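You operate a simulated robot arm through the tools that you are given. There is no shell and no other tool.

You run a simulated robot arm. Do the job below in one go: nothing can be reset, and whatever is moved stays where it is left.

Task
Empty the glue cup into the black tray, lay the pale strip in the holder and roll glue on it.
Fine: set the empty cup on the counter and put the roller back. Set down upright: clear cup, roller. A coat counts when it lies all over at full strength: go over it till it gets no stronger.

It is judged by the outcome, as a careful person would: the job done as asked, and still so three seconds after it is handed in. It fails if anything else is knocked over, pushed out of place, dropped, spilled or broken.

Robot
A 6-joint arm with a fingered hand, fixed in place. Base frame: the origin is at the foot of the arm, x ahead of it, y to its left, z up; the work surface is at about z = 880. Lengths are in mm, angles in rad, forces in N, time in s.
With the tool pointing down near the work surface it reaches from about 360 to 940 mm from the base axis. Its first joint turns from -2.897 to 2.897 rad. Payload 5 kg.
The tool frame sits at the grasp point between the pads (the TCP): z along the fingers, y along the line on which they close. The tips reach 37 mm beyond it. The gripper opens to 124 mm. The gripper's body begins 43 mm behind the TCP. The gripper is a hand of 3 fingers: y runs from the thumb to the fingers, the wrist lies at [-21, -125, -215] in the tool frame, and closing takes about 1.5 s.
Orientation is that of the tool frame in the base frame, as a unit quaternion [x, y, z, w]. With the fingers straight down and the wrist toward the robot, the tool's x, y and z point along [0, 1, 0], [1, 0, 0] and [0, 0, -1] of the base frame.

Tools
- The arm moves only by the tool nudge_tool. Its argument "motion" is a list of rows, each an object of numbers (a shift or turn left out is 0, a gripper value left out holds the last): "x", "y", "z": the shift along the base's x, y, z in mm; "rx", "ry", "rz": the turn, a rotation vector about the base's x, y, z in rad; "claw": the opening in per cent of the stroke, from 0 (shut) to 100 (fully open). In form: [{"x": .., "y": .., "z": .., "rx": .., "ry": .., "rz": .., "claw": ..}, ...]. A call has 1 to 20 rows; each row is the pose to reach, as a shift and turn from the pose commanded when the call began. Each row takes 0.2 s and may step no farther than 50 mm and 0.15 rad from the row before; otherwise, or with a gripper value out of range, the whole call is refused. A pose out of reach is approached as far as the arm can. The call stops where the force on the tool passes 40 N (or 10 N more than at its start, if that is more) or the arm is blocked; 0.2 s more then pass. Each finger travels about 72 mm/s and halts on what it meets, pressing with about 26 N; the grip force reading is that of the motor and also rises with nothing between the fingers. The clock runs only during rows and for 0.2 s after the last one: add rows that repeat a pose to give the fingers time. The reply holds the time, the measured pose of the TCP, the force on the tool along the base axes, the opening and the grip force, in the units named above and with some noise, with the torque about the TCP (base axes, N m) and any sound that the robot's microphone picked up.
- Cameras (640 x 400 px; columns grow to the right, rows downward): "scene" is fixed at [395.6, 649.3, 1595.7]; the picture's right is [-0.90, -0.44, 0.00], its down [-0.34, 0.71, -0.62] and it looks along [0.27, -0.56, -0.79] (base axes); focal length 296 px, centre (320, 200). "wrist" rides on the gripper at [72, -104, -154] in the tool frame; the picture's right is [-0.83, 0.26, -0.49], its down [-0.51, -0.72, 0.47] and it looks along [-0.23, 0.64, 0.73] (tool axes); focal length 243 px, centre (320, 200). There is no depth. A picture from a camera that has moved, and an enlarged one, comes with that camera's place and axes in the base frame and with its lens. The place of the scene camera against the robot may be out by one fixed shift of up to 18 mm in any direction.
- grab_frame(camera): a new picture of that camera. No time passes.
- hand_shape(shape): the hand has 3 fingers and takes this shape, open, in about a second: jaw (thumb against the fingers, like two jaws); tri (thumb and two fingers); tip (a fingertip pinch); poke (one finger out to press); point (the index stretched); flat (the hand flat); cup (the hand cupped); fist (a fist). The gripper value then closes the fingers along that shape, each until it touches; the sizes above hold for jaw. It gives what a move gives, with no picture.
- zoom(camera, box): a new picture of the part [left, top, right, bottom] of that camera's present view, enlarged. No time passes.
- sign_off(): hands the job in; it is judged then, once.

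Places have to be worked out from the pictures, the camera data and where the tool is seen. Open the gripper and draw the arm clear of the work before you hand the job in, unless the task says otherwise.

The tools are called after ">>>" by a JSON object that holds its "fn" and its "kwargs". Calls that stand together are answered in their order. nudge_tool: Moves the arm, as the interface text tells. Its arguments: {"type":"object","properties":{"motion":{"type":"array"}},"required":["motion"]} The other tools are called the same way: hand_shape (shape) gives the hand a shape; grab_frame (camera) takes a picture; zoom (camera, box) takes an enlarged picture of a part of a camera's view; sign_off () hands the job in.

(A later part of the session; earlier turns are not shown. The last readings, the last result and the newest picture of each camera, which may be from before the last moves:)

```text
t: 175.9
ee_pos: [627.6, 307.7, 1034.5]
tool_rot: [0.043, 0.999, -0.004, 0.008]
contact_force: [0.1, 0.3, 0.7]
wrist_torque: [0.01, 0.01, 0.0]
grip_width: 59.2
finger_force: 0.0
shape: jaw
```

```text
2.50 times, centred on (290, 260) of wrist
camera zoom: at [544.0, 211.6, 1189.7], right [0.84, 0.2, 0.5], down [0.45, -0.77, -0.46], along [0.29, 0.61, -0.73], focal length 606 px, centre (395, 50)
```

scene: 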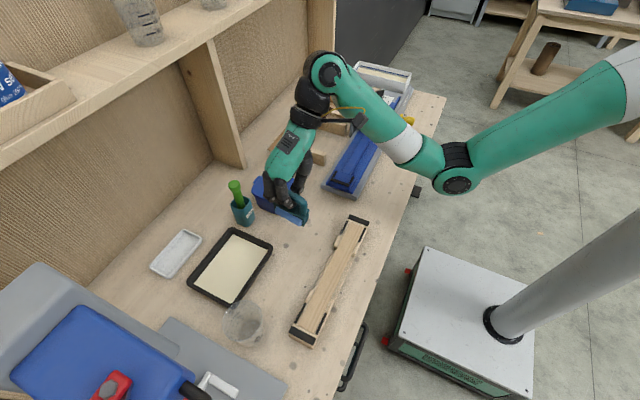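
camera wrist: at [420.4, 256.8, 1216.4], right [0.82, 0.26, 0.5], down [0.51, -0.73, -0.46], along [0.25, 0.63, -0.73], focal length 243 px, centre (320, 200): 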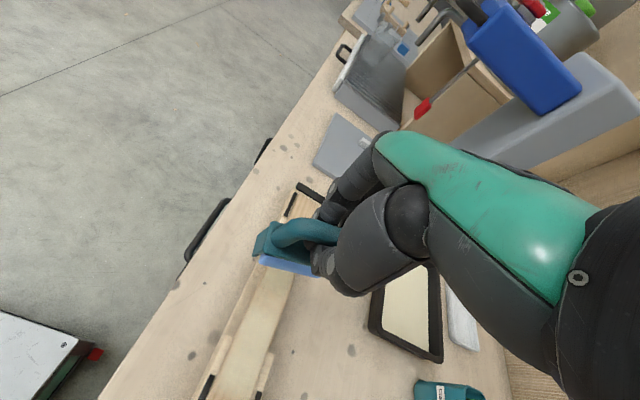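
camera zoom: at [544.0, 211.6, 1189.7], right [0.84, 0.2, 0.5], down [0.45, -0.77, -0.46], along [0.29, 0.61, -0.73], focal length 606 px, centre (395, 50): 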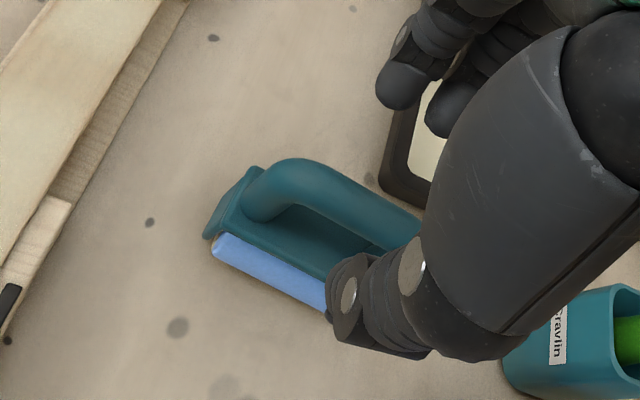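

Square now; the plate centre is 2.8 mm further +y. I correct that (and the small tool tilt) and lower around handle and plate to z≈954.

>>> {"fn": "nudge_tool", "kwargs": {"motion": [{"y": 2.8, "rx": 0.0087, "ry": 0.0157}, {"y": 2.8, "z": -20, "rx": 0.0087, "ry": 0.0157}, {"y": 2.8, "z": -40, "rx": 0.0087, "ry": 0.0157}, {"y": 2.8, "z": -60, "rx": 0.0087, "ry": 0.0157}, {"y": 2.8, "z": -72, "rx": 0.0087, "ry": 0.0157}, {"y": 2.8, "z": -80, "rx": 0.0087, "ry": 0.0157}]}}

>>> {"fn": "zoom", "kwargs": {"camera": "scene", "box": [270, 190, 330, 260]}}

>>> {"fn": "zoom", "kwargs": {"camera": "wrist", "box": [210, 160, 370, 320]}}

```text
t: 177.3
ee_pos: [628.5, 310.8, 952.0]
tool_rot: [0.042, 0.999, -0.001, -0.001]
contact_force: [0.5, -0.3, -0.4]
wrist_torque: [0.0, 0.01, 0.02]
grip_width: 59.2
finger_force: 0.1
shape: jaw
```

```text
5.71 times, centred on (300, 225) of scene
camera zoom: at [395.6, 649.3, 1595.7], right [-0.9, -0.44, 0.0], down [-0.34, 0.71, -0.62], along [0.27, -0.56, -0.79], focal length 1690 px, centre (434, 57)
```

zoom: 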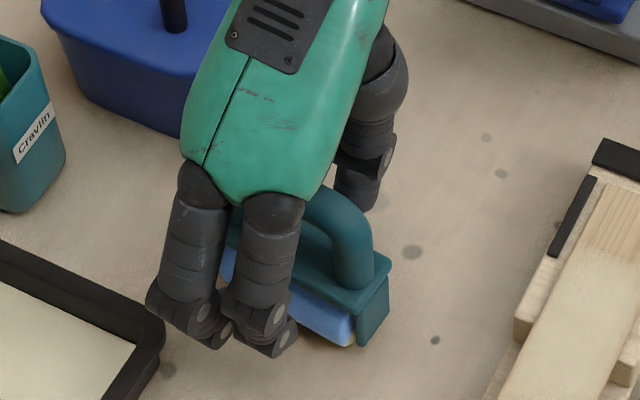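

```text
2.50 times, centred on (290, 240) of wrist
camera zoom: at [547.2, 213.7, 1107.4], right [0.85, 0.19, 0.49], down [0.44, -0.76, -0.47], along [0.28, 0.62, -0.73], focal length 606 px, centre (395, 100)
```

zoom: 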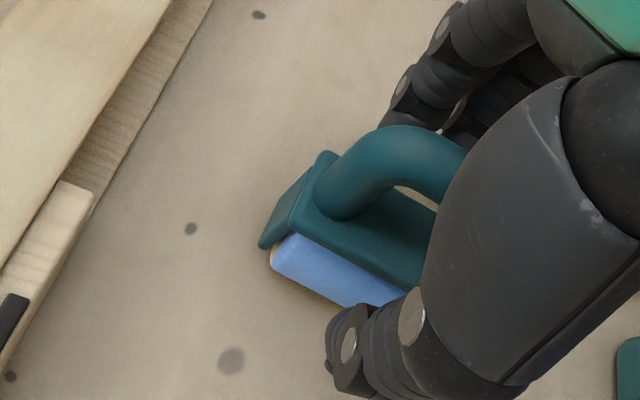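

Fingers straddle the plate with the handle inside the hand. I close on the plate edges.

>>> {"fn": "nudge_tool", "kwargs": {"motion": [{"claw": 42}, {"claw": 37}, {"claw": 32}, {"claw": 28}, {"claw": 24}, {"claw": 20}, {"claw": 18}, {"claw": 18}, {"claw": 18}]}}

>>> {"fn": "zoom", "kwargs": {"camera": "scene", "box": [270, 190, 330, 260]}}

>>> {"fn": "zoom", "kwargs": {"camera": "wrist", "box": [210, 160, 370, 320]}}

```text
t: 179.3
ee_pos: [628.1, 310.4, 952.4]
tool_rot: [0.041, 0.999, -0.001, -0.001]
contact_force: [0.3, -0.1, -0.6]
wrist_torque: [-0.01, 0.02, 0.0]
grip_width: 26.8
finger_force: 26.2
shape: jaw
```

```text
5.71 times, centred on (300, 225) of scene
camera zoom: at [395.6, 649.3, 1595.7], right [-0.9, -0.44, 0.0], down [-0.34, 0.71, -0.62], along [0.27, -0.56, -0.79], focal length 1690 px, centre (434, 57)
```

zoom: 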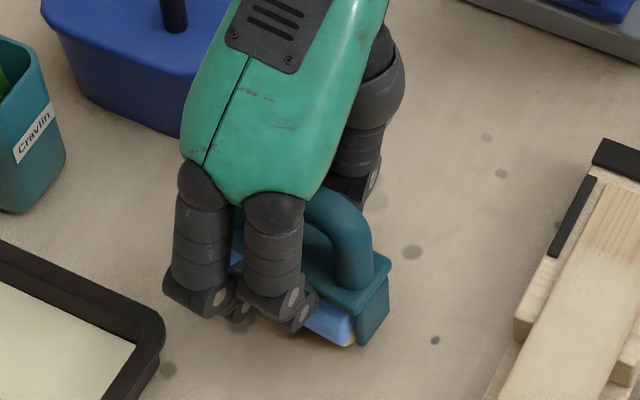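

```text
2.50 times, centred on (290, 240) of wrist
camera zoom: at [547.2, 213.7, 1107.6], right [0.85, 0.19, 0.49], down [0.44, -0.76, -0.47], along [0.28, 0.62, -0.73], focal length 606 px, centre (395, 100)
```

zoom: 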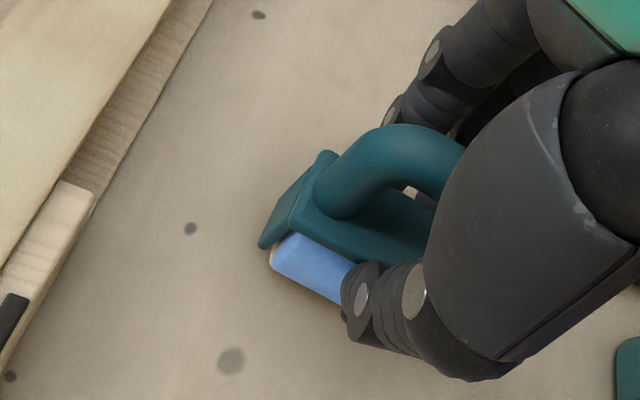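

Gripped at 26.8 mm with 26 N and the roller did not move. Lift test:

>>> {"fn": "nudge_tool", "kwargs": {"motion": [{"z": 4}, {"z": 10}, {"z": 18}, {"z": 30}, {"z": 30}]}}

>>> {"fn": "zoom", "kwargs": {"camera": "scene", "box": [270, 180, 330, 250]}}

>>> {"fn": "zoom", "kwargs": {"camera": "wrist", "box": [210, 160, 370, 320]}}

```text
t: 180.5
ee_pos: [629.3, 310.8, 983.7]
tool_rot: [0.041, 0.999, -0.001, 0.0]
contact_force: [0.2, 0.7, -2.0]
wrist_torque: [0.02, 0.01, -0.02]
grip_width: 26.9
finger_force: 25.5
shape: jaw
```

```text
5.71 times, centred on (300, 215) of scene
camera zoom: at [395.6, 649.3, 1595.7], right [-0.9, -0.44, 0.0], down [-0.34, 0.71, -0.62], along [0.27, -0.56, -0.79], focal length 1690 px, centre (434, 114)
```

zoom: 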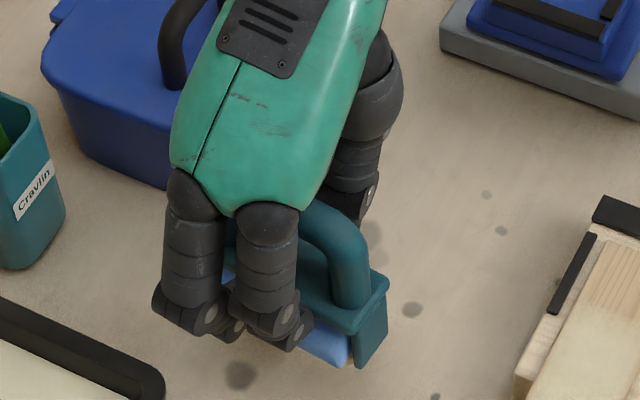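

```text
2.50 times, centred on (290, 240) of wrist
camera zoom: at [547.5, 213.6, 1139.3], right [0.85, 0.19, 0.49], down [0.44, -0.76, -0.47], along [0.28, 0.62, -0.73], focal length 606 px, centre (395, 100)
```

zoom: 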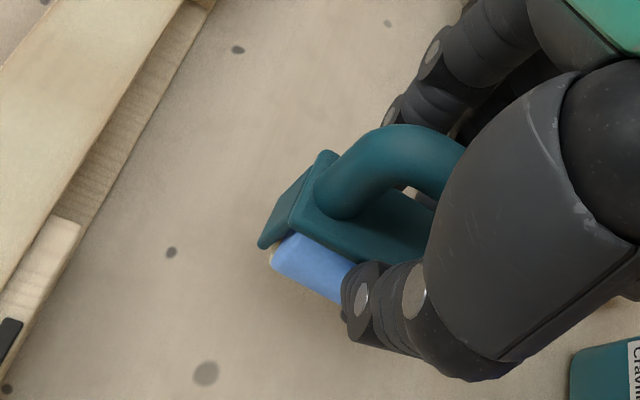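

Firm and level; the roller's bottom is now 72 mm below the TCP. I go to the tray, align the axis (+0.08 rad) and lower near the floor (expected TCP ≈967).

>>> {"fn": "nudge_tool", "kwargs": {"motion": [{"z": 25, "rz": 0.04}, {"x": 20, "y": 26, "z": 50, "rz": 0.08}, {"x": 45, "y": 58, "z": 55, "rz": 0.08}, {"x": 70, "y": 90, "z": 55, "rz": 0.08}, {"x": 95, "y": 122, "z": 55, "rz": 0.08}, {"x": 109, "y": 139, "z": 50, "rz": 0.08}, {"x": 109, "y": 139, "z": 25, "rz": 0.08}, {"x": 109, "y": 139, "z": 5, "rz": 0.08}, {"x": 109, "y": 139, "z": -8, "rz": 0.08}]}}

>>> {"fn": "zoom", "kwargs": {"camera": "wrist", "box": [170, 180, 360, 370]}}

>>> {"fn": "zoom", "kwargs": {"camera": "scene", "box": [180, 190, 300, 310]}}

```text
t: 182.5
ee_pos: [738.2, 450.4, 975.0]
tool_rot: [0.001, 1.0, -0.001, 0.0]
contact_force: [-0.3, 0.4, -2.1]
wrist_torque: [0.0, 0.0, -0.01]
grip_width: 26.7
finger_force: 25.7
shape: jaw
```

```text
2.11 times, centred on (265, 275) of wrist
camera zoom: at [665.4, 346.1, 1130.2], right [0.83, 0.26, 0.49], down [0.5, -0.72, -0.47], along [0.23, 0.64, -0.73], focal length 511 px, centre (436, 42)
```

zoom: 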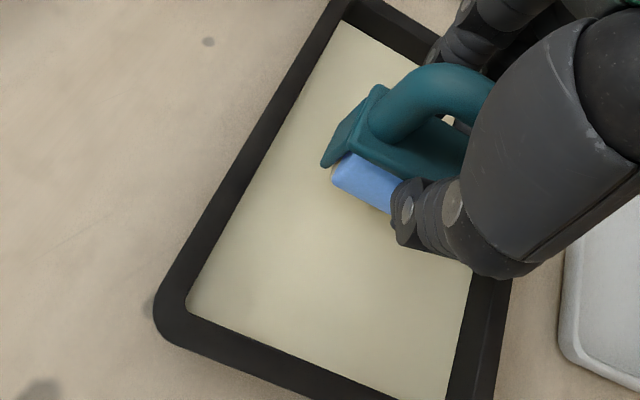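

```text
3.33 times, centred on (240, 250) of scene
camera zoom: at [395.6, 649.3, 1595.7], right [-0.9, -0.44, 0.0], down [-0.34, 0.71, -0.62], along [0.27, -0.56, -0.79], focal length 986 px, centre (587, 33)
```

zoom: 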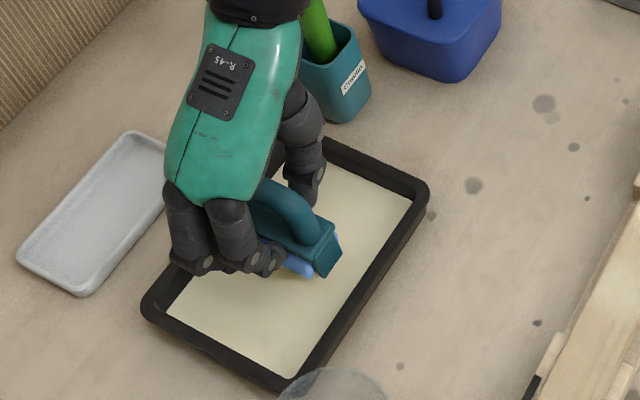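

Well centred. I lower in small steps to a light floor contact.

>>> {"fn": "nudge_tool", "kwargs": {"motion": [{"z": -2}, {"z": -4}, {"z": -5}, {"z": -5}]}}

>>> {"fn": "nudge_tool", "kwargs": {"motion": [{"z": -1}, {"z": -2}, {"z": -2}]}}

```text
t: 183.5
ee_pos: [737.0, 450.0, 971.2]
tool_rot: [0.002, 1.0, -0.001, 0.0]
contact_force: [-0.2, 0.1, -1.8]
wrist_torque: [0.0, -0.01, 0.01]
grip_width: 26.7
finger_force: 26.1
shape: jaw
```

```text
t: 184.3
ee_pos: [736.9, 451.0, 969.6]
tool_rot: [0.002, 1.0, -0.001, -0.001]
contact_force: [0.0, -1.0, -1.6]
wrist_torque: [-0.01, 0.01, 0.01]
grip_width: 27.2
finger_force: 25.6
shape: jaw
```

>>> {"fn": "nudge_tool", "kwargs": {"motion": [{"z": -1}, {"z": -2}, {"z": -2}]}}

>>> {"fn": "nudge_tool", "kwargs": {"motion": [{"z": -1}, {"z": -2}, {"z": -2}]}}

```text
t: 185.1
ee_pos: [736.4, 451.3, 967.0]
tool_rot: [0.003, 1.0, 0.0, 0.0]
contact_force: [0.1, 0.1, -2.6]
wrist_torque: [0.01, -0.02, -0.01]
grip_width: 26.9
finger_force: 25.7
shape: jaw
```

```text
t: 185.9
ee_pos: [736.8, 451.3, 967.4]
tool_rot: [0.003, 1.0, -0.001, -0.001]
contact_force: [0.4, -0.9, 6.7]
wrist_torque: [-0.01, -0.02, -0.02]
grip_width: 27.3
finger_force: 26.4
shape: jaw
```

Light contact (7 N) at 967. Now I roll three strokes in the glue.

>>> {"fn": "nudge_tool", "kwargs": {"motion": [{"z": 0.5}, {"y": -12, "z": 0.5}, {"y": -24, "z": 0.5}, {"y": -36, "z": 0.5}, {"y": -46, "z": 0.5}, {"y": -34, "z": 0.5}, {"y": -22, "z": 0.5}, {"y": -10, "z": 0.5}, {"y": 2, "z": 0.5}, {"y": 14, "z": 0.5}, {"y": 22, "z": 0.5}, {"y": 10, "z": 0.5}, {"y": -2, "z": 0.5}, {"y": -14, "z": 0.5}, {"y": -26, "z": 0.5}, {"y": -38, "z": 0.5}, {"y": -26, "z": 0.5}, {"y": -14, "z": 0.5}, {"y": -2, "z": 0.5}]}}

>>> {"fn": "zoom", "kwargs": {"camera": "wrist", "box": [210, 160, 370, 320]}}

```text
t: 189.9
ee_pos: [736.9, 447.9, 966.4]
tool_rot: [0.002, 1.0, -0.002, -0.001]
contact_force: [1.3, -1.7, 9.6]
wrist_torque: [-0.04, -0.03, 0.0]
grip_width: 27.9
finger_force: 26.3
shape: jaw
out of reach, approached as far as the arm can: row 10, 11, 12, 14, 15, 16, 17
```

```text
2.50 times, centred on (290, 240) of wrist
camera zoom: at [664.3, 344.5, 1120.7], right [0.83, 0.26, 0.49], down [0.5, -0.72, -0.47], along [0.23, 0.64, -0.73], focal length 606 px, centre (395, 100)
```

zoom: 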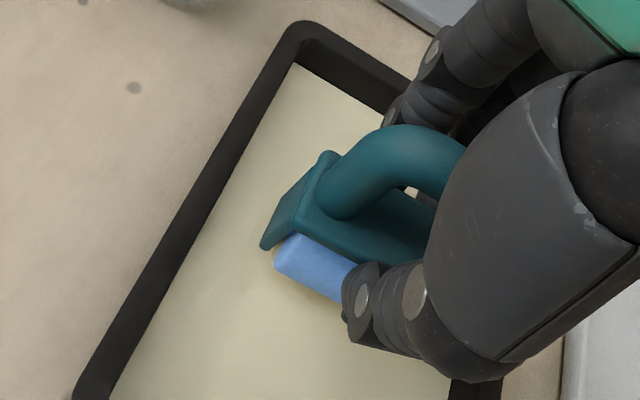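

Grip held well while rolling. I lift and carry the loaded roller to the near half of the strip, touching down at y≈450.

>>> {"fn": "nudge_tool", "kwargs": {"motion": [{"z": 20}, {"z": 50}, {"x": -40, "z": 65}, {"x": -85, "z": 68}, {"x": -130, "z": 68}, {"x": -175, "z": 68}, {"x": -215, "z": 60}, {"x": -239, "y": 1, "z": 45}, {"x": -239, "y": 1, "z": 30}]}}

>>> {"fn": "nudge_tool", "kwargs": {"motion": [{"z": -3}, {"z": -6}, {"z": -6}]}}

>>> {"fn": "zoom", "kwargs": {"camera": "scene", "box": [270, 220, 370, 350]}}

```text
t: 191.9
ee_pos: [694.2, 537.9, 981.7]
tool_rot: [0.003, 1.0, 0.006, 0.006]
contact_force: [1.2, -0.7, 11.8]
wrist_torque: [-0.04, -0.04, 0.0]
grip_width: 28.6
finger_force: 26.7
shape: jaw
out of reach, approached as far as the arm can: row 2, 3, 4, 5, 6, 7, 8, 9
stopped in row 9: the force on the tool passed its limit at 44 N (the readings are from after the stop); the commanded pose is now the measured one
```

```text
t: 192.5
ee_pos: [697.3, 541.0, 981.7]
tool_rot: [0.004, 1.0, 0.009, 0.009]
contact_force: [-0.9, -1.3, 11.1]
wrist_torque: [-0.1, 0.0, -0.03]
grip_width: 28.5
finger_force: 25.9
shape: jaw
stopped in row 3: the force on the tool passed its limit at 43 N (the readings are from after the stop); the commanded pose is now the measured one
```

```text
3.08 times, centred on (320, 285) of scene
camera zoom: at [395.6, 649.3, 1595.7], right [-0.9, -0.44, 0.0], down [-0.34, 0.71, -0.62], along [0.27, -0.56, -0.79], focal length 910 px, centre (320, -62)
```

zoom: 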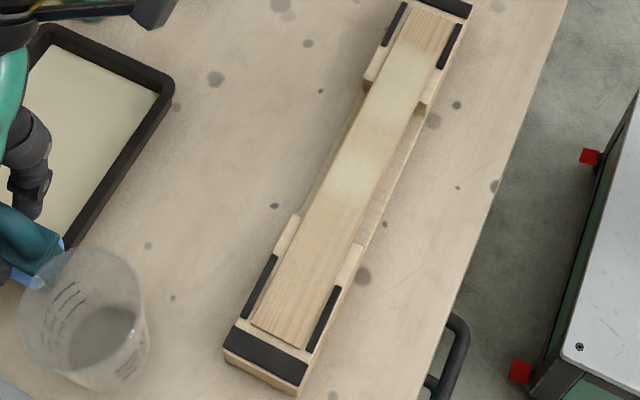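

The arm hit a joint limit and slid off toward the tray's near edge instead. I look at the whole scene before doing anything.

>>> {"fn": "grab_frame", "kwargs": {"camera": "scene"}}

>>> {"fn": "zoom", "kwargs": {"camera": "scene", "box": [170, 210, 310, 370]}}

>>> {"fn": "grab_frame", "kwargs": {"camera": "wrist"}}

```text
taken
```

scene: 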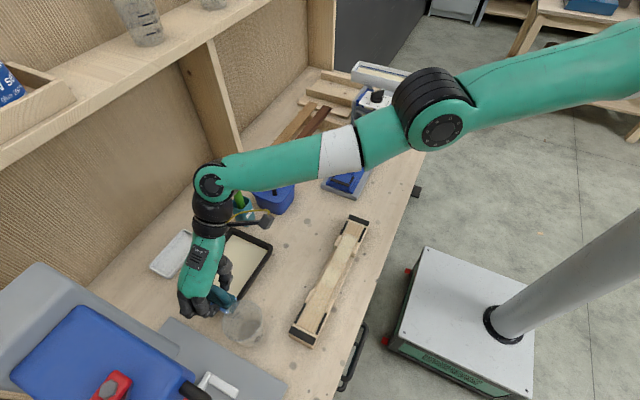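

```text
2.50 times, centred on (240, 290) of scene
camera zoom: at [395.6, 649.3, 1595.7], right [-0.9, -0.44, 0.0], down [-0.34, 0.71, -0.62], along [0.27, -0.56, -0.79], focal length 739 px, centre (520, -25)
```

zoom: 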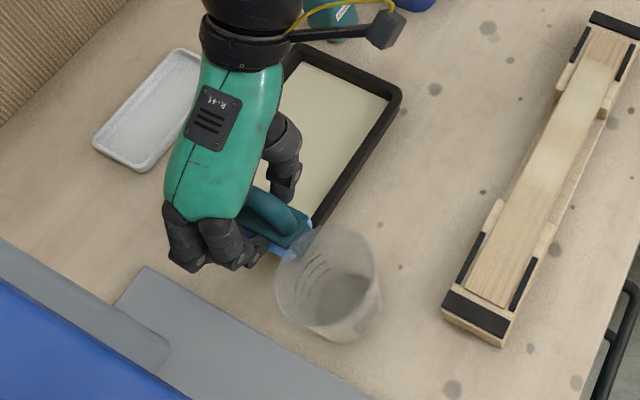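

```text
taken
camera wrist: at [620.7, 433.6, 1134.0], right [0.82, 0.25, 0.51], down [0.51, -0.72, -0.47], along [0.25, 0.65, -0.72], focal length 243 px, centre (320, 200)
```

wrist: 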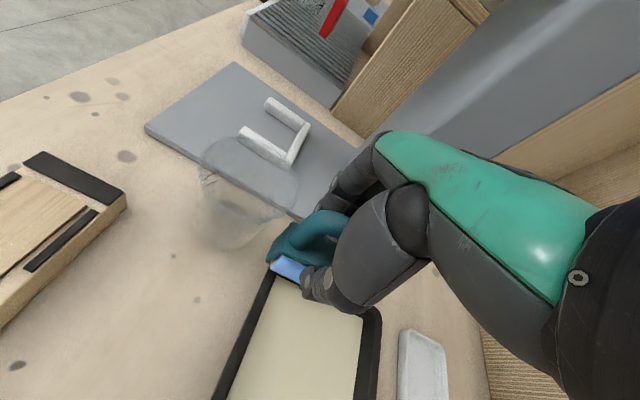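

Tray and cup are still in place; the roller rests on the tray's near wall, close to the cup. I lift carefully straight up with a small yaw back (−0.12 rad) to leave the joint limit.

>>> {"fn": "nudge_tool", "kwargs": {"motion": [{"x": 2, "y": -3, "z": 6}, {"x": 4, "y": -8, "z": 14, "rz": -0.04}]}}

>>> {"fn": "zoom", "kwargs": {"camera": "scene", "box": [170, 210, 310, 370]}}

```text
t: 193.1
ee_pos: [704.5, 534.5, 988.3]
tool_rot: [0.023, 1.0, 0.006, 0.007]
contact_force: [-0.8, 0.3, -1.7]
wrist_torque: [0.01, 0.02, 0.02]
grip_width: 27.7
finger_force: 26.2
shape: jaw
out of reach, approached as far as the arm can: row 2
```

```text
2.50 times, centred on (240, 290) of scene
camera zoom: at [395.6, 649.3, 1595.7], right [-0.9, -0.44, 0.0], down [-0.34, 0.71, -0.62], along [0.27, -0.56, -0.79], focal length 739 px, centre (520, -25)
```

zoom: 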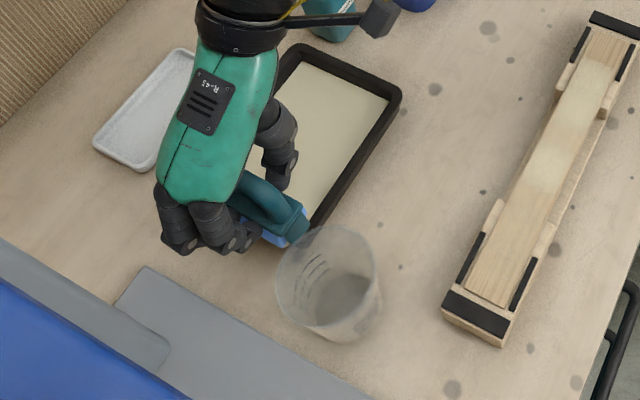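

Free again. This was the outer reach limit (wrist too far out), so I first go back −y over the tray, then lift and go to the strip.

>>> {"fn": "nudge_tool", "kwargs": {"motion": [{"y": -15, "rx": -0.006, "ry": 0.006}, {"x": -5, "y": -35, "z": 5, "rx": -0.012, "ry": 0.012}, {"x": -10, "y": -60, "z": 12, "rx": -0.012, "ry": 0.012}, {"x": -15, "y": -85, "z": 22, "rx": -0.012, "ry": 0.012}, {"x": -20, "y": -100, "z": 35, "rx": -0.012, "ry": 0.012}]}}

>>> {"fn": "grab_frame", "kwargs": {"camera": "scene"}}

>>> {"fn": "zoom", "kwargs": {"camera": "wrist", "box": [210, 160, 370, 320]}}

```text
t: 194.3
ee_pos: [742.4, 471.5, 1006.9]
tool_rot: [0.023, 1.0, 0.001, 0.0]
contact_force: [-0.1, 0.2, -2.0]
wrist_torque: [0.01, 0.04, 0.01]
grip_width: 27.7
finger_force: 25.9
shape: jaw
out of reach, approached as far as the arm can: row 1, 2, 3, 4, 5
```

```text
taken
```

scene: 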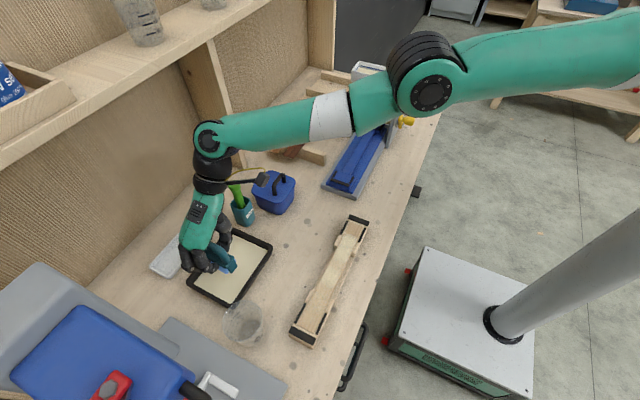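

```text
2.50 times, centred on (290, 240) of wrist
camera zoom: at [665.5, 369.6, 1161.2], right [0.84, 0.22, 0.49], down [0.47, -0.74, -0.47], along [0.26, 0.63, -0.73], focal length 606 px, centre (395, 100)
```

zoom: 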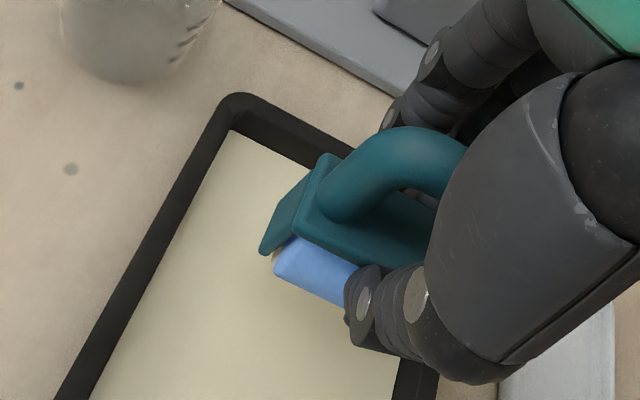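

I test small moves to understand the limit: first straight toward −x by 20 mm.

>>> {"fn": "nudge_tool", "kwargs": {"motion": [{"x": -10}, {"x": -20}]}}

>>> {"fn": "nudge_tool", "kwargs": {"motion": [{"rz": -0.1}, {"rz": -0.2}]}}

```text
t: 194.9
ee_pos: [738.4, 476.2, 1003.3]
tool_rot: [0.022, 1.0, 0.001, 0.0]
contact_force: [0.1, -0.6, -1.2]
wrist_torque: [0.01, 0.0, 0.0]
grip_width: 27.6
finger_force: 25.8
shape: jaw
out of reach, approached as far as the arm can: row 1, 2
```

```text
t: 195.5
ee_pos: [758.3, 486.1, 998.9]
tool_rot: [0.123, 0.992, 0.0, 0.0]
contact_force: [-0.5, 0.8, -1.6]
wrist_torque: [0.0, 0.03, -0.03]
grip_width: 27.8
finger_force: 25.7
shape: jaw
out of reach, approached as far as the arm can: row 1, 2
```

The arm is stuck fully stretched (straight elbow). Moving the wrist down while pulling inward should bend the elbow the right way; I try a small step over the tray.

>>> {"fn": "nudge_tool", "kwargs": {"motion": [{"x": -8, "y": -6, "z": -8}, {"x": -18, "y": -14, "z": -16}, {"x": -28, "y": -24, "z": -20}]}}

```text
t: 196.3
ee_pos: [752.8, 477.2, 970.7]
tool_rot: [0.123, 0.992, 0.0, 0.001]
contact_force: [-0.2, 0.0, -1.3]
wrist_torque: [-0.01, 0.03, 0.0]
grip_width: 27.6
finger_force: 25.9
shape: jaw
out of reach, approached as far as the arm can: row 1, 2, 3
```

The arm now seems slightly off full stretch. I try pulling inward at constant height with repeated rows.

>>> {"fn": "nudge_tool", "kwargs": {"motion": [{"x": -10, "y": -8}, {"x": -20, "y": -16}, {"x": -30, "y": -24}, {"x": -30, "y": -24}, {"x": -30, "y": -24}, {"x": -30, "y": -24}, {"x": -30, "y": -24}, {"x": -30, "y": -24}]}}

```text
t: 198.1
ee_pos: [756.3, 467.2, 963.4]
tool_rot: [0.123, 0.992, 0.001, 0.002]
contact_force: [1.4, 6.5, 28.1]
wrist_torque: [0.37, -0.18, 0.05]
grip_width: 29.1
finger_force: 26.1
shape: jaw
out of reach, approached as far as the arm can: row 1, 2, 3, 4, 5, 6, 7, 8
```

It slid down onto the tray floor instead. For this elbow-down arm an upward motion should bend it the right way, so I go up (slightly outward) in small rows.

>>> {"fn": "nudge_tool", "kwargs": {"motion": [{"x": 1, "z": 6}, {"x": 2, "y": 1, "z": 12}, {"x": 3, "y": 1, "z": 18}, {"x": 4, "y": 2, "z": 24}, {"x": 5, "y": 2, "z": 30}, {"x": 5, "y": 2, "z": 36}, {"x": 5, "y": 2, "z": 42}]}}

>>> {"fn": "grab_frame", "kwargs": {"camera": "scene"}}

```text
t: 199.7
ee_pos: [764.3, 475.3, 1000.4]
tool_rot: [0.123, 0.992, 0.0, -0.001]
contact_force: [-0.4, -0.4, -1.9]
wrist_torque: [-0.01, -0.01, -0.05]
grip_width: 28.0
finger_force: 26.0
shape: jaw
out of reach, approached as far as the arm can: row 7
```

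```text
taken
```

scene: 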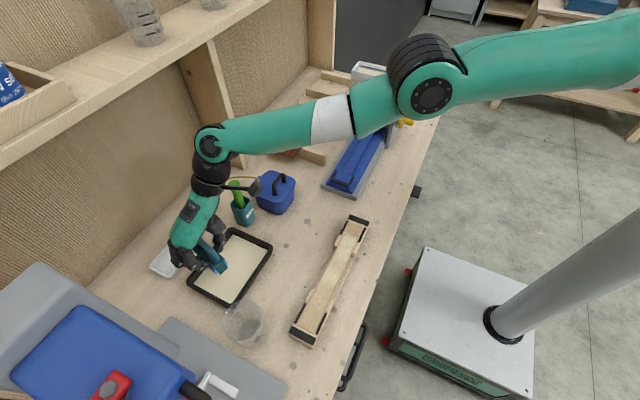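

I continue upward along the reach sphere (up 80, out 20) to see whether the elbow starts bending, then pull in.

>>> {"fn": "nudge_tool", "kwargs": {"motion": [{"x": 4, "y": 2, "z": 16}, {"x": 8, "y": 4, "z": 32}, {"x": 12, "y": 6, "z": 48}, {"x": 15, "y": 7, "z": 64}, {"x": 18, "y": 8, "z": 80}]}}

>>> {"fn": "nudge_tool", "kwargs": {"motion": [{"x": -6, "y": -3}, {"x": -12, "y": -6}, {"x": -18, "y": -9}, {"x": -24, "y": -12}, {"x": -30, "y": -15}]}}

>>> {"fn": "grab_frame", "kwargs": {"camera": "scene"}}

```text
t: 200.9
ee_pos: [783.3, 481.1, 1081.3]
tool_rot: [0.123, 0.992, 0.001, 0.0]
contact_force: [0.3, -0.5, -1.7]
wrist_torque: [0.02, -0.01, 0.0]
grip_width: 28.0
finger_force: 26.2
shape: jaw
```

```text
t: 202.1
ee_pos: [779.4, 481.2, 1081.2]
tool_rot: [0.122, 0.992, 0.0, 0.0]
contact_force: [0.9, 1.1, -1.2]
wrist_torque: [0.01, 0.02, 0.01]
grip_width: 28.0
finger_force: 26.2
shape: jaw
out of reach, approached as far as the arm can: row 2, 3, 4, 5
```

```text
taken
```

scene: 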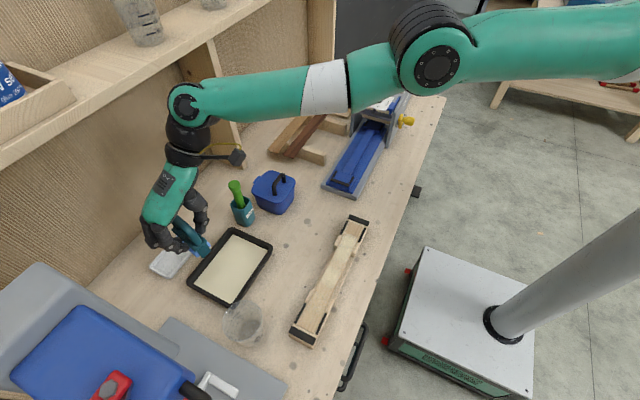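

The elbow has flipped slightly past straight and is blocked there. I push outward to full stretch, then climb a little, then pull inward so that it bends to the proper side.

>>> {"fn": "nudge_tool", "kwargs": {"motion": [{"x": 18, "y": 8}, {"x": 36, "y": 17}, {"x": 36, "y": 17}, {"x": 36, "y": 17}]}}

>>> {"fn": "nudge_tool", "kwargs": {"motion": [{"x": 3, "y": 1, "z": 20}, {"x": 6, "y": 2, "z": 40}, {"x": 8, "y": 3, "z": 60}, {"x": 8, "y": 3, "z": 80}]}}

>>> {"fn": "nudge_tool", "kwargs": {"motion": [{"x": -8, "y": -4, "z": 5}, {"x": -16, "y": -8, "z": 10}, {"x": -24, "y": -12, "z": 10}, {"x": -32, "y": -16, "z": 10}, {"x": -40, "y": -20, "z": 10}]}}

```text
t: 203.1
ee_pos: [784.6, 478.1, 1080.7]
tool_rot: [0.123, 0.992, 0.0, 0.001]
contact_force: [0.4, -0.4, -2.1]
wrist_torque: [0.0, 0.0, 0.0]
grip_width: 28.0
finger_force: 25.4
shape: jaw
out of reach, approached as far as the arm can: row 1, 2, 3, 4
```

```text
t: 204.1
ee_pos: [792.4, 480.4, 1157.6]
tool_rot: [0.123, 0.992, 0.0, 0.001]
contact_force: [1.5, -0.6, -2.3]
wrist_torque: [0.0, 0.01, 0.02]
grip_width: 27.8
finger_force: 25.5
shape: jaw
out of reach, approached as far as the arm can: row 3, 4
```

```text
t: 205.3
ee_pos: [789.0, 480.9, 1171.0]
tool_rot: [0.122, 0.992, 0.0, 0.001]
contact_force: [-0.3, -1.0, -1.0]
wrist_torque: [0.01, 0.04, 0.01]
grip_width: 27.9
finger_force: 26.0
shape: jaw
out of reach, approached as far as the arm can: row 1, 2, 3, 4, 5
```

>>> {"fn": "grab_frame", "kwargs": {"camera": "scene"}}

>>> {"fn": "nudge_tool", "kwargs": {"motion": [{"x": -30, "y": 0, "rz": -0.1}, {"x": -30, "y": 0, "rz": -0.2}, {"x": -30, "y": 0, "rz": -0.3}, {"x": -30, "y": 0, "rz": -0.4}, {"x": -30, "y": 0, "rz": -0.5}]}}

>>> {"fn": "grab_frame", "kwargs": {"camera": "scene"}}

```text
taken
```

scene: 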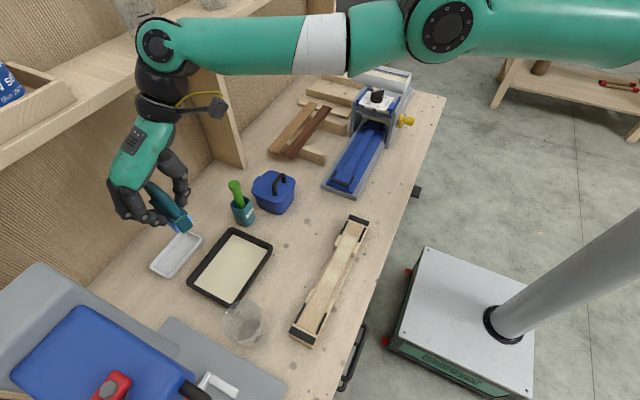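

```text
t: 206.5
ee_pos: [815.6, 513.0, 1168.1]
tool_rot: [0.346, 0.938, -0.001, -0.001]
contact_force: [-0.1, -1.2, -1.7]
wrist_torque: [0.02, -0.02, 0.05]
grip_width: 28.0
finger_force: 25.6
shape: jaw
out of reach, approached as far as the arm can: row 1, 2, 3, 4, 5
```

```text
taken
```

scene: 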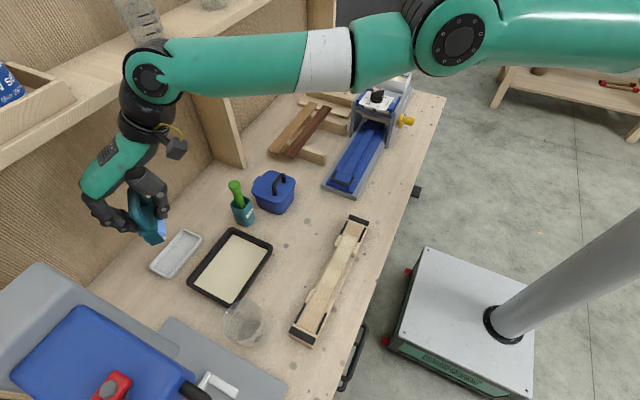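

The distance has begun to shrink slowly (863→854 mm), so the arm is creeping in. I pull straight toward the shoulder and hold over many rows.

>>> {"fn": "nudge_tool", "kwargs": {"motion": [{"x": -9, "y": -5}, {"x": -18, "y": -9}, {"x": -26, "y": -14}, {"x": -35, "y": -19}, {"x": -44, "y": -24}, {"x": -53, "y": -28}, {"x": -53, "y": -28}, {"x": -53, "y": -28}, {"x": -53, "y": -28}, {"x": -53, "y": -28}, {"x": -53, "y": -28}, {"x": -53, "y": -28}, {"x": -53, "y": -28}, {"x": -53, "y": -28}, {"x": -53, "y": -28}, {"x": -53, "y": -28}]}}

>>> {"fn": "grab_frame", "kwargs": {"camera": "scene"}}

```text
t: 209.9
ee_pos: [815.4, 519.5, 1164.4]
tool_rot: [0.365, 0.931, -0.001, 0.0]
contact_force: [0.2, -0.3, -1.5]
wrist_torque: [-0.03, -0.01, 0.0]
grip_width: 28.1
finger_force: 25.5
shape: jaw
out of reach, approached as far as the arm can: row 1, 2, 3, 4, 5, 6, 7, 8, 9, 10, 11, 12, 13, 14, 15, 16
```

```text
taken
```

scene: 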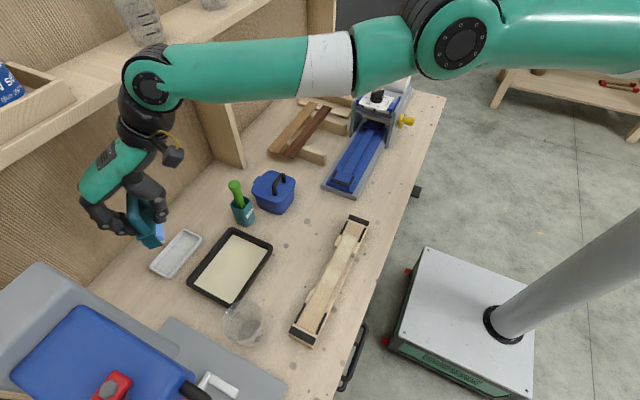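

Still blocked. I try the other side: push out to full stretch, then go down while pulling inward.

>>> {"fn": "nudge_tool", "kwargs": {"motion": [{"x": 20, "y": 10}, {"x": 35, "y": 18}, {"x": 35, "y": 18}]}}

>>> {"fn": "nudge_tool", "kwargs": {"motion": [{"x": -3, "y": -2, "z": -15}, {"x": -6, "y": -4, "z": -30}, {"x": -10, "y": -6, "z": -45}, {"x": -14, "y": -8, "z": -60}, {"x": -20, "y": -11, "z": -75}, {"x": -30, "y": -16, "z": -80}, {"x": -40, "y": -22, "z": -80}]}}

```text
t: 210.7
ee_pos: [819.3, 516.5, 1164.6]
tool_rot: [0.364, 0.931, 0.0, 0.001]
contact_force: [-0.4, 0.3, -2.3]
wrist_torque: [0.0, -0.01, 0.02]
grip_width: 28.0
finger_force: 25.9
shape: jaw
out of reach, approached as far as the arm can: row 1, 2, 3
```

```text
t: 212.3
ee_pos: [808.5, 514.3, 1080.6]
tool_rot: [0.365, 0.931, 0.0, 0.001]
contact_force: [0.5, 0.4, -1.3]
wrist_torque: [-0.02, 0.01, 0.01]
grip_width: 28.1
finger_force: 25.7
shape: jaw
out of reach, approached as far as the arm can: row 3, 4, 5, 6, 7
```

I try again more thoroughly: hold a strong outward pull for many rows (to really straighten), then climb with the outward pull kept on, and only then pull inward.

>>> {"fn": "nudge_tool", "kwargs": {"motion": [{"x": 43, "y": 24}, {"x": 80, "y": 45}, {"x": 80, "y": 45}, {"x": 80, "y": 45}, {"x": 80, "y": 45}, {"x": 80, "y": 45}, {"x": 80, "y": 45}, {"x": 80, "y": 45}, {"x": 80, "y": 45, "z": 12}, {"x": 80, "y": 45, "z": 24}, {"x": 80, "y": 45, "z": 36}, {"x": 80, "y": 45, "z": 48}, {"x": 80, "y": 45, "z": 60}, {"x": 80, "y": 45, "z": 72}, {"x": 80, "y": 45, "z": 84}, {"x": 80, "y": 45, "z": 96}]}}

>>> {"fn": "nudge_tool", "kwargs": {"motion": [{"x": -6, "y": -3, "z": 4}, {"x": -14, "y": -8, "z": 8}, {"x": -24, "y": -13, "z": 10}, {"x": -34, "y": -19, "z": 10}, {"x": -44, "y": -24, "z": 10}]}}

```text
t: 215.7
ee_pos: [823.9, 512.3, 1170.4]
tool_rot: [0.364, 0.931, 0.0, 0.001]
contact_force: [-1.0, 0.7, -0.9]
wrist_torque: [-0.02, 0.04, 0.0]
grip_width: 27.7
finger_force: 26.3
shape: jaw
out of reach, approached as far as the arm can: row 1, 2, 3, 4, 5, 6, 7, 8, 9, 10, 11, 12, 13, 14, 15, 16
```

```text
t: 216.9
ee_pos: [779.8, 489.2, 1178.3]
tool_rot: [0.365, 0.931, 0.001, 0.001]
contact_force: [-0.6, -0.4, -1.5]
wrist_torque: [-0.01, -0.01, 0.0]
grip_width: 27.7
finger_force: 26.1
shape: jaw
```

It worked — the elbow is bent the right way again. I bring the roller over the strip's near half, turning back to φ=90°, keeping well inside the reach.

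>>> {"fn": "nudge_tool", "kwargs": {"motion": [{"x": -38, "y": -5, "rz": 0.1}, {"x": -76, "y": -10, "rz": 0.2}, {"x": -114, "y": -15, "rz": 0.3}, {"x": -152, "y": -20, "z": -10, "rz": 0.4}, {"x": -190, "y": -25, "z": -40, "rz": 0.5}, {"x": -228, "y": -30, "z": -80, "rz": 0.62}, {"x": -262, "y": -35, "z": -120, "rz": 0.747}, {"x": -282, "y": -39, "z": -150, "rz": 0.747}, {"x": -282, "y": -39, "z": -165, "rz": 0.747}]}}

>>> {"fn": "grab_frame", "kwargs": {"camera": "scene"}}

>>> {"fn": "zoom", "kwargs": {"camera": "wrist", "box": [190, 180, 370, 380]}}

```text
refused: row 6 steps farther than a row can; nothing moved
```

```text
taken
```

scene: 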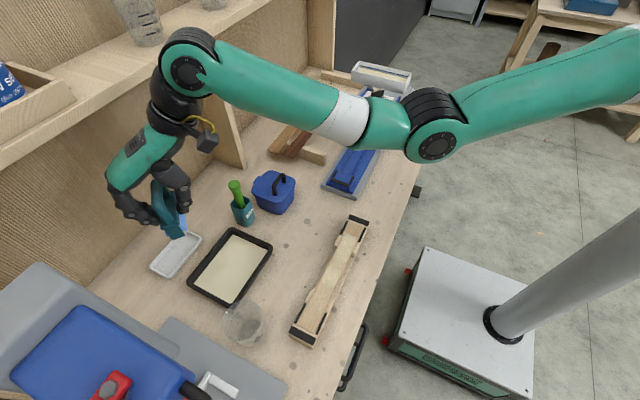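

```text
2.00 times, centred on (280, 280) of wrist
camera zoom: at [656.4, 462.1, 1333.8], right [0.79, -0.37, 0.49], down [-0.12, -0.87, -0.47], along [0.61, 0.31, -0.73], focal length 485 px, centre (400, 40)
```

zoom: 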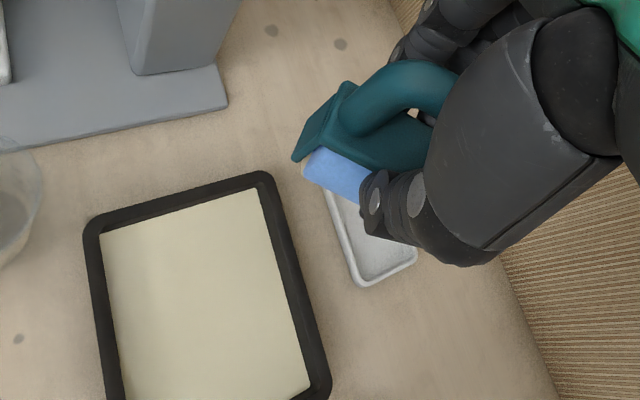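

Refused for step size; everything is in order. Same move with smaller steps:

>>> {"fn": "nudge_tool", "kwargs": {"motion": [{"x": -38, "y": -5, "rz": 0.1}, {"x": -76, "y": -10, "rz": 0.2}, {"x": -114, "y": -15, "rz": 0.3}, {"x": -152, "y": -20, "z": -10, "rz": 0.4}, {"x": -186, "y": -25, "z": -35, "rz": 0.5}, {"x": -218, "y": -30, "z": -65, "rz": 0.62}, {"x": -246, "y": -34, "z": -95, "rz": 0.747}, {"x": -270, "y": -37, "z": -125, "rz": 0.747}, {"x": -282, "y": -39, "z": -150, "rz": 0.747}, {"x": -282, "y": -39, "z": -165, "rz": 0.747}]}}

>>> {"fn": "zoom", "kwargs": {"camera": "scene", "box": [270, 200, 400, 360]}}

>>> {"fn": "zoom", "kwargs": {"camera": "wrist", "box": [190, 180, 370, 380]}}

```text
t: 219.1
ee_pos: [497.8, 449.6, 1012.8]
tool_rot: [0.0, 1.0, 0.001, 0.001]
contact_force: [-0.2, 0.3, -1.0]
wrist_torque: [0.0, 0.02, 0.04]
grip_width: 27.8
finger_force: 26.0
shape: jaw
```

```text
2.50 times, centred on (335, 280) of scene
camera zoom: at [395.6, 649.3, 1595.7], right [-0.9, -0.44, 0.0], down [-0.34, 0.71, -0.62], along [0.27, -0.56, -0.79], focal length 739 px, centre (282, 0)
```

zoom: 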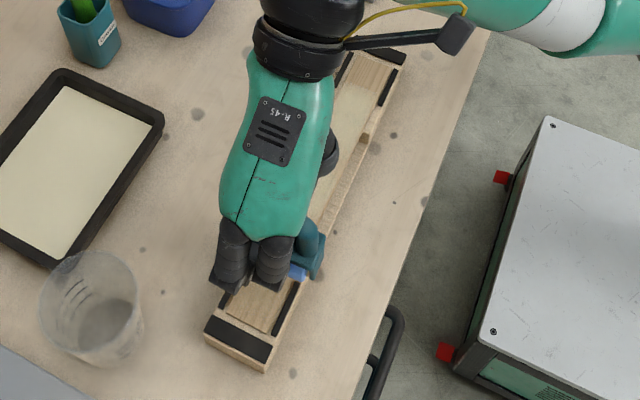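

```text
2.00 times, centred on (280, 280) of wrist
camera zoom: at [425.8, 346.0, 1167.2], right [0.83, 0.26, 0.49], down [0.51, -0.72, -0.47], along [0.23, 0.64, -0.73], focal length 485 px, centre (400, 40)
```

zoom: 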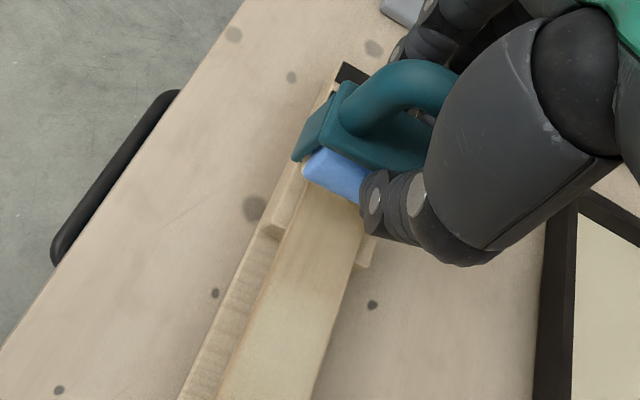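

Over the strip at y≈450. I lower to contact (expected z≈986).

>>> {"fn": "nudge_tool", "kwargs": {"motion": [{"z": -8}, {"z": -16}, {"z": -20}, {"z": -22}]}}

>>> {"fn": "nudge_tool", "kwargs": {"motion": [{"z": -1}, {"z": -2}, {"z": -2}]}}

```text
t: 220.1
ee_pos: [498.9, 449.9, 989.3]
tool_rot: [-0.001, 1.0, 0.001, 0.0]
contact_force: [-0.1, -0.4, -0.8]
wrist_torque: [0.01, 0.02, -0.01]
grip_width: 27.8
finger_force: 25.9
shape: jaw
```

```text
t: 220.9
ee_pos: [499.7, 452.1, 988.1]
tool_rot: [0.0, 1.0, 0.001, 0.001]
contact_force: [-0.9, -0.7, -1.5]
wrist_torque: [0.0, 0.04, -0.03]
grip_width: 27.9
finger_force: 26.4
shape: jaw
```

>>> {"fn": "nudge_tool", "kwargs": {"motion": [{"z": -1}, {"z": -2}, {"z": -2}]}}

>>> {"fn": "nudge_tool", "kwargs": {"motion": [{"z": -1}, {"z": -2}, {"z": -2}]}}

```text
t: 221.7
ee_pos: [499.6, 451.9, 986.4]
tool_rot: [0.0, 1.0, 0.001, 0.0]
contact_force: [-0.5, -0.2, -2.0]
wrist_torque: [0.01, 0.03, 0.0]
grip_width: 27.8
finger_force: 26.3
shape: jaw
```

```text
t: 222.5
ee_pos: [497.8, 451.8, 984.5]
tool_rot: [0.0, 1.0, 0.001, 0.001]
contact_force: [-0.3, -0.5, 1.8]
wrist_torque: [-0.01, 0.01, 0.01]
grip_width: 27.6
finger_force: 25.9
shape: jaw
```

Contact at 984.5. I roll to the +y end, then back over the near half.

>>> {"fn": "nudge_tool", "kwargs": {"motion": [{"y": 10, "z": -0.5}, {"y": 20, "z": -0.5}, {"y": 30, "z": -0.5}, {"y": 40, "z": -0.5}, {"y": 48, "z": -0.5}, {"y": 54, "z": -0.5}]}}

>>> {"fn": "zoom", "kwargs": {"camera": "scene", "box": [270, 240, 370, 370]}}

>>> {"fn": "zoom", "kwargs": {"camera": "wrist", "box": [190, 180, 370, 380]}}

```text
t: 223.9
ee_pos: [498.0, 503.8, 984.5]
tool_rot: [0.0, 1.0, 0.0, 0.001]
contact_force: [0.7, -1.9, 2.4]
wrist_torque: [-0.03, -0.06, -0.04]
grip_width: 27.7
finger_force: 25.7
shape: jaw
```

```text
3.08 times, centred on (320, 305) of scene
camera zoom: at [395.6, 649.3, 1595.7], right [-0.9, -0.44, 0.0], down [-0.34, 0.71, -0.62], along [0.27, -0.56, -0.79], focal length 910 px, centre (320, -123)
```

zoom: 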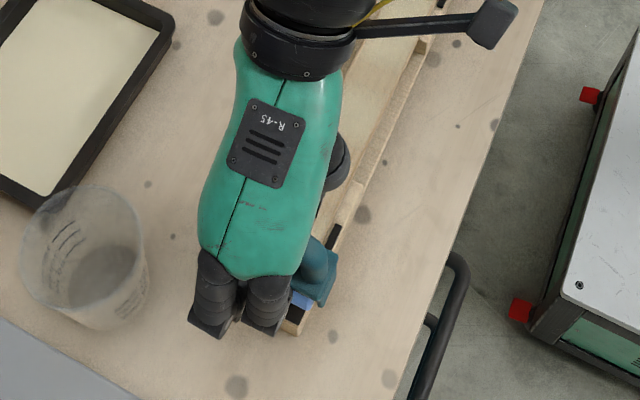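

```text
2.00 times, centred on (280, 280) of wrist
camera zoom: at [426.1, 400.0, 1139.6], right [0.83, 0.26, 0.49], down [0.51, -0.72, -0.47], along [0.23, 0.64, -0.73], focal length 485 px, centre (400, 40)
```

zoom: 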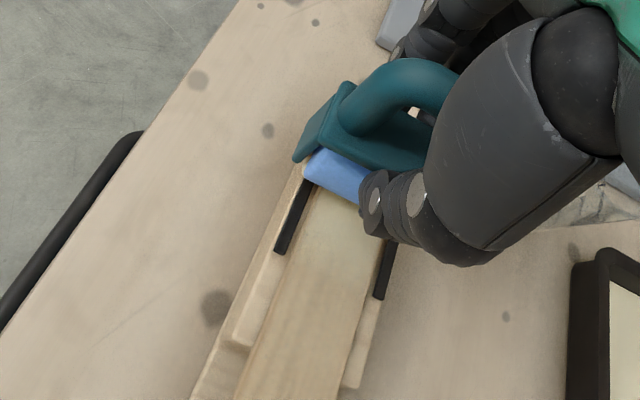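

A good film is laid right up to here. I go 5 mm further to the end, then roll back toward the middle.

>>> {"fn": "nudge_tool", "kwargs": {"motion": [{"y": 5}, {"y": -5}, {"y": -17}, {"y": -29}, {"y": -41}, {"y": -53}, {"y": -65}, {"y": -77}, {"y": -89}, {"y": -101}, {"y": -113}, {"y": -125}, {"y": -137}]}}

>>> {"fn": "zoom", "kwargs": {"camera": "scene", "box": [270, 200, 390, 360]}}

>>> {"fn": "zoom", "kwargs": {"camera": "wrist", "box": [190, 180, 370, 380]}}

```text
t: 226.7
ee_pos: [499.5, 367.8, 984.2]
tool_rot: [0.001, 1.0, 0.001, 0.002]
contact_force: [0.0, 2.2, 15.5]
wrist_torque: [0.22, -0.02, 0.01]
grip_width: 28.3
finger_force: 26.0
shape: jaw
```

```text
2.50 times, centred on (330, 280) of scene
camera zoom: at [395.6, 649.3, 1595.7], right [-0.9, -0.44, 0.0], down [-0.34, 0.71, -0.62], along [0.27, -0.56, -0.79], focal length 739 px, centre (295, 0)
```

zoom: 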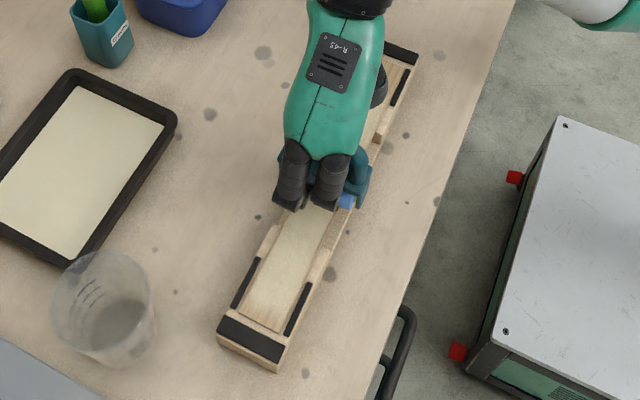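

```text
2.00 times, centred on (280, 280) of wrist
camera zoom: at [426.4, 263.7, 1138.3], right [0.83, 0.26, 0.5], down [0.51, -0.72, -0.47], along [0.23, 0.64, -0.73], focal length 485 px, centre (400, 40)
```

zoom: 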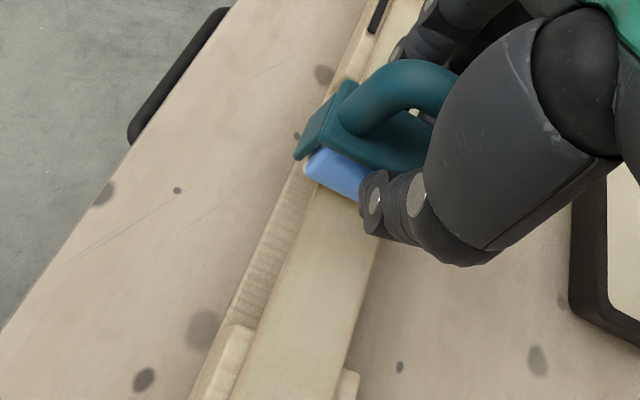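

The near half is well coated. Force grew to 15 N here, so I ease up 1.5 mm and continue rolling to the far half.

>>> {"fn": "nudge_tool", "kwargs": {"motion": [{"z": 1.5}, {"y": -12, "z": 1.5}, {"y": -24, "z": 1.5}, {"y": -36, "z": 1.5}, {"y": -48, "z": 1.5}, {"y": -60, "z": 1.5}, {"y": -72, "z": 1.5}, {"y": -84, "z": 1.2}, {"y": -96, "z": 1}, {"y": -108, "z": 1}, {"y": -120, "z": 0.8}]}}

>>> {"fn": "zoom", "kwargs": {"camera": "scene", "box": [270, 200, 390, 360]}}

>>> {"fn": "zoom", "kwargs": {"camera": "wrist", "box": [190, 180, 370, 380]}}

```text
t: 229.1
ee_pos: [497.9, 248.8, 984.6]
tool_rot: [0.0, 1.0, 0.0, 0.002]
contact_force: [3.0, 6.1, 22.8]
wrist_torque: [0.22, -0.05, -0.04]
grip_width: 29.1
finger_force: 26.0
shape: jaw
```

```text
2.50 times, centred on (330, 280) of scene
camera zoom: at [395.6, 649.3, 1595.7], right [-0.9, -0.44, 0.0], down [-0.34, 0.71, -0.62], along [0.27, -0.56, -0.79], focal length 739 px, centre (295, 0)
```

zoom: 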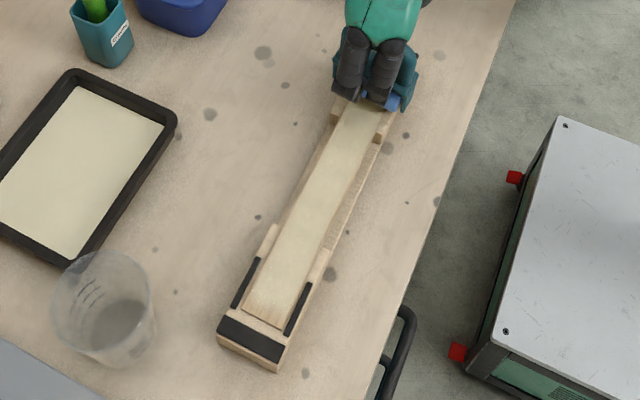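

```text
2.00 times, centred on (280, 280) of wrist
camera zoom: at [425.5, 144.2, 1138.9], right [0.83, 0.26, 0.49], down [0.51, -0.72, -0.47], along [0.23, 0.64, -0.73], focal length 485 px, centre (400, 40)
```

zoom: 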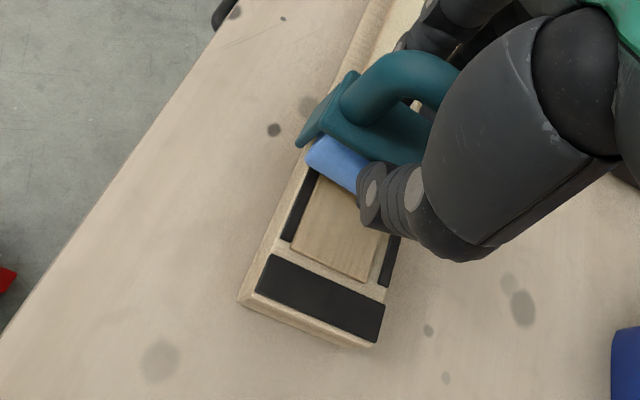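

Nearly the whole strip is cream now. Force is 23 N here, so I raise 2 mm and finish toward the far end (y≈205), watching the reach.

>>> {"fn": "nudge_tool", "kwargs": {"motion": [{"z": 2}, {"y": -8, "z": 2}, {"y": -16, "z": 2}, {"y": -24, "z": 2}, {"y": -32, "z": 2}, {"y": -38, "z": 2}]}}

>>> {"fn": "zoom", "kwargs": {"camera": "scene", "box": [270, 200, 390, 360]}}

>>> {"fn": "zoom", "kwargs": {"camera": "wrist", "box": [190, 180, 370, 380]}}

```text
t: 230.5
ee_pos: [498.8, 209.9, 986.7]
tool_rot: [-0.001, 1.0, 0.001, 0.001]
contact_force: [0.8, -0.5, -1.4]
wrist_torque: [-0.05, 0.0, 0.0]
grip_width: 27.8
finger_force: 25.9
shape: jaw
```

```text
2.50 times, centred on (330, 280) of scene
camera zoom: at [395.6, 649.3, 1595.7], right [-0.9, -0.44, 0.0], down [-0.34, 0.71, -0.62], along [0.27, -0.56, -0.79], focal length 739 px, centre (295, 0)
```

zoom: 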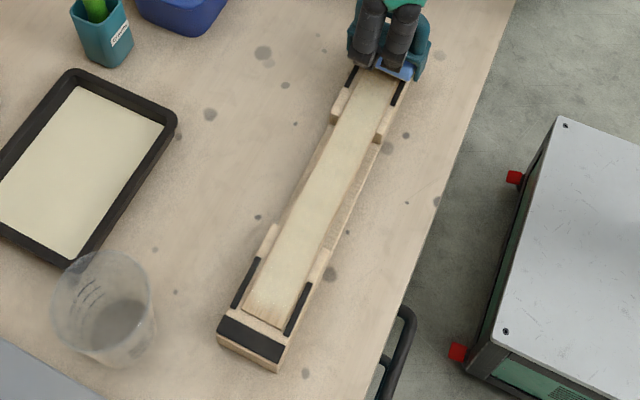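

```text
2.00 times, centred on (280, 280) of wrist
camera zoom: at [426.4, 105.0, 1141.1], right [0.83, 0.26, 0.49], down [0.51, -0.72, -0.47], along [0.23, 0.64, -0.73], focal length 485 px, centre (400, 40)
```

zoom: 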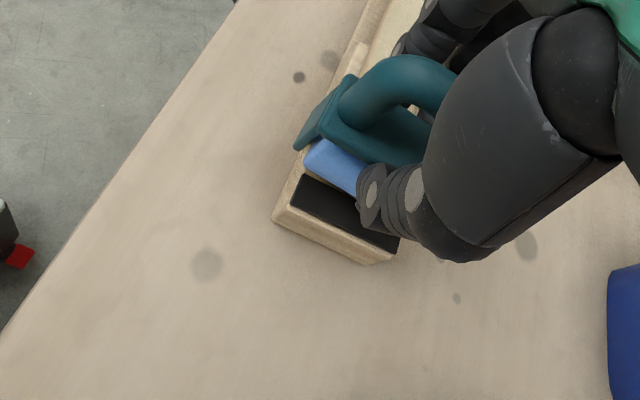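

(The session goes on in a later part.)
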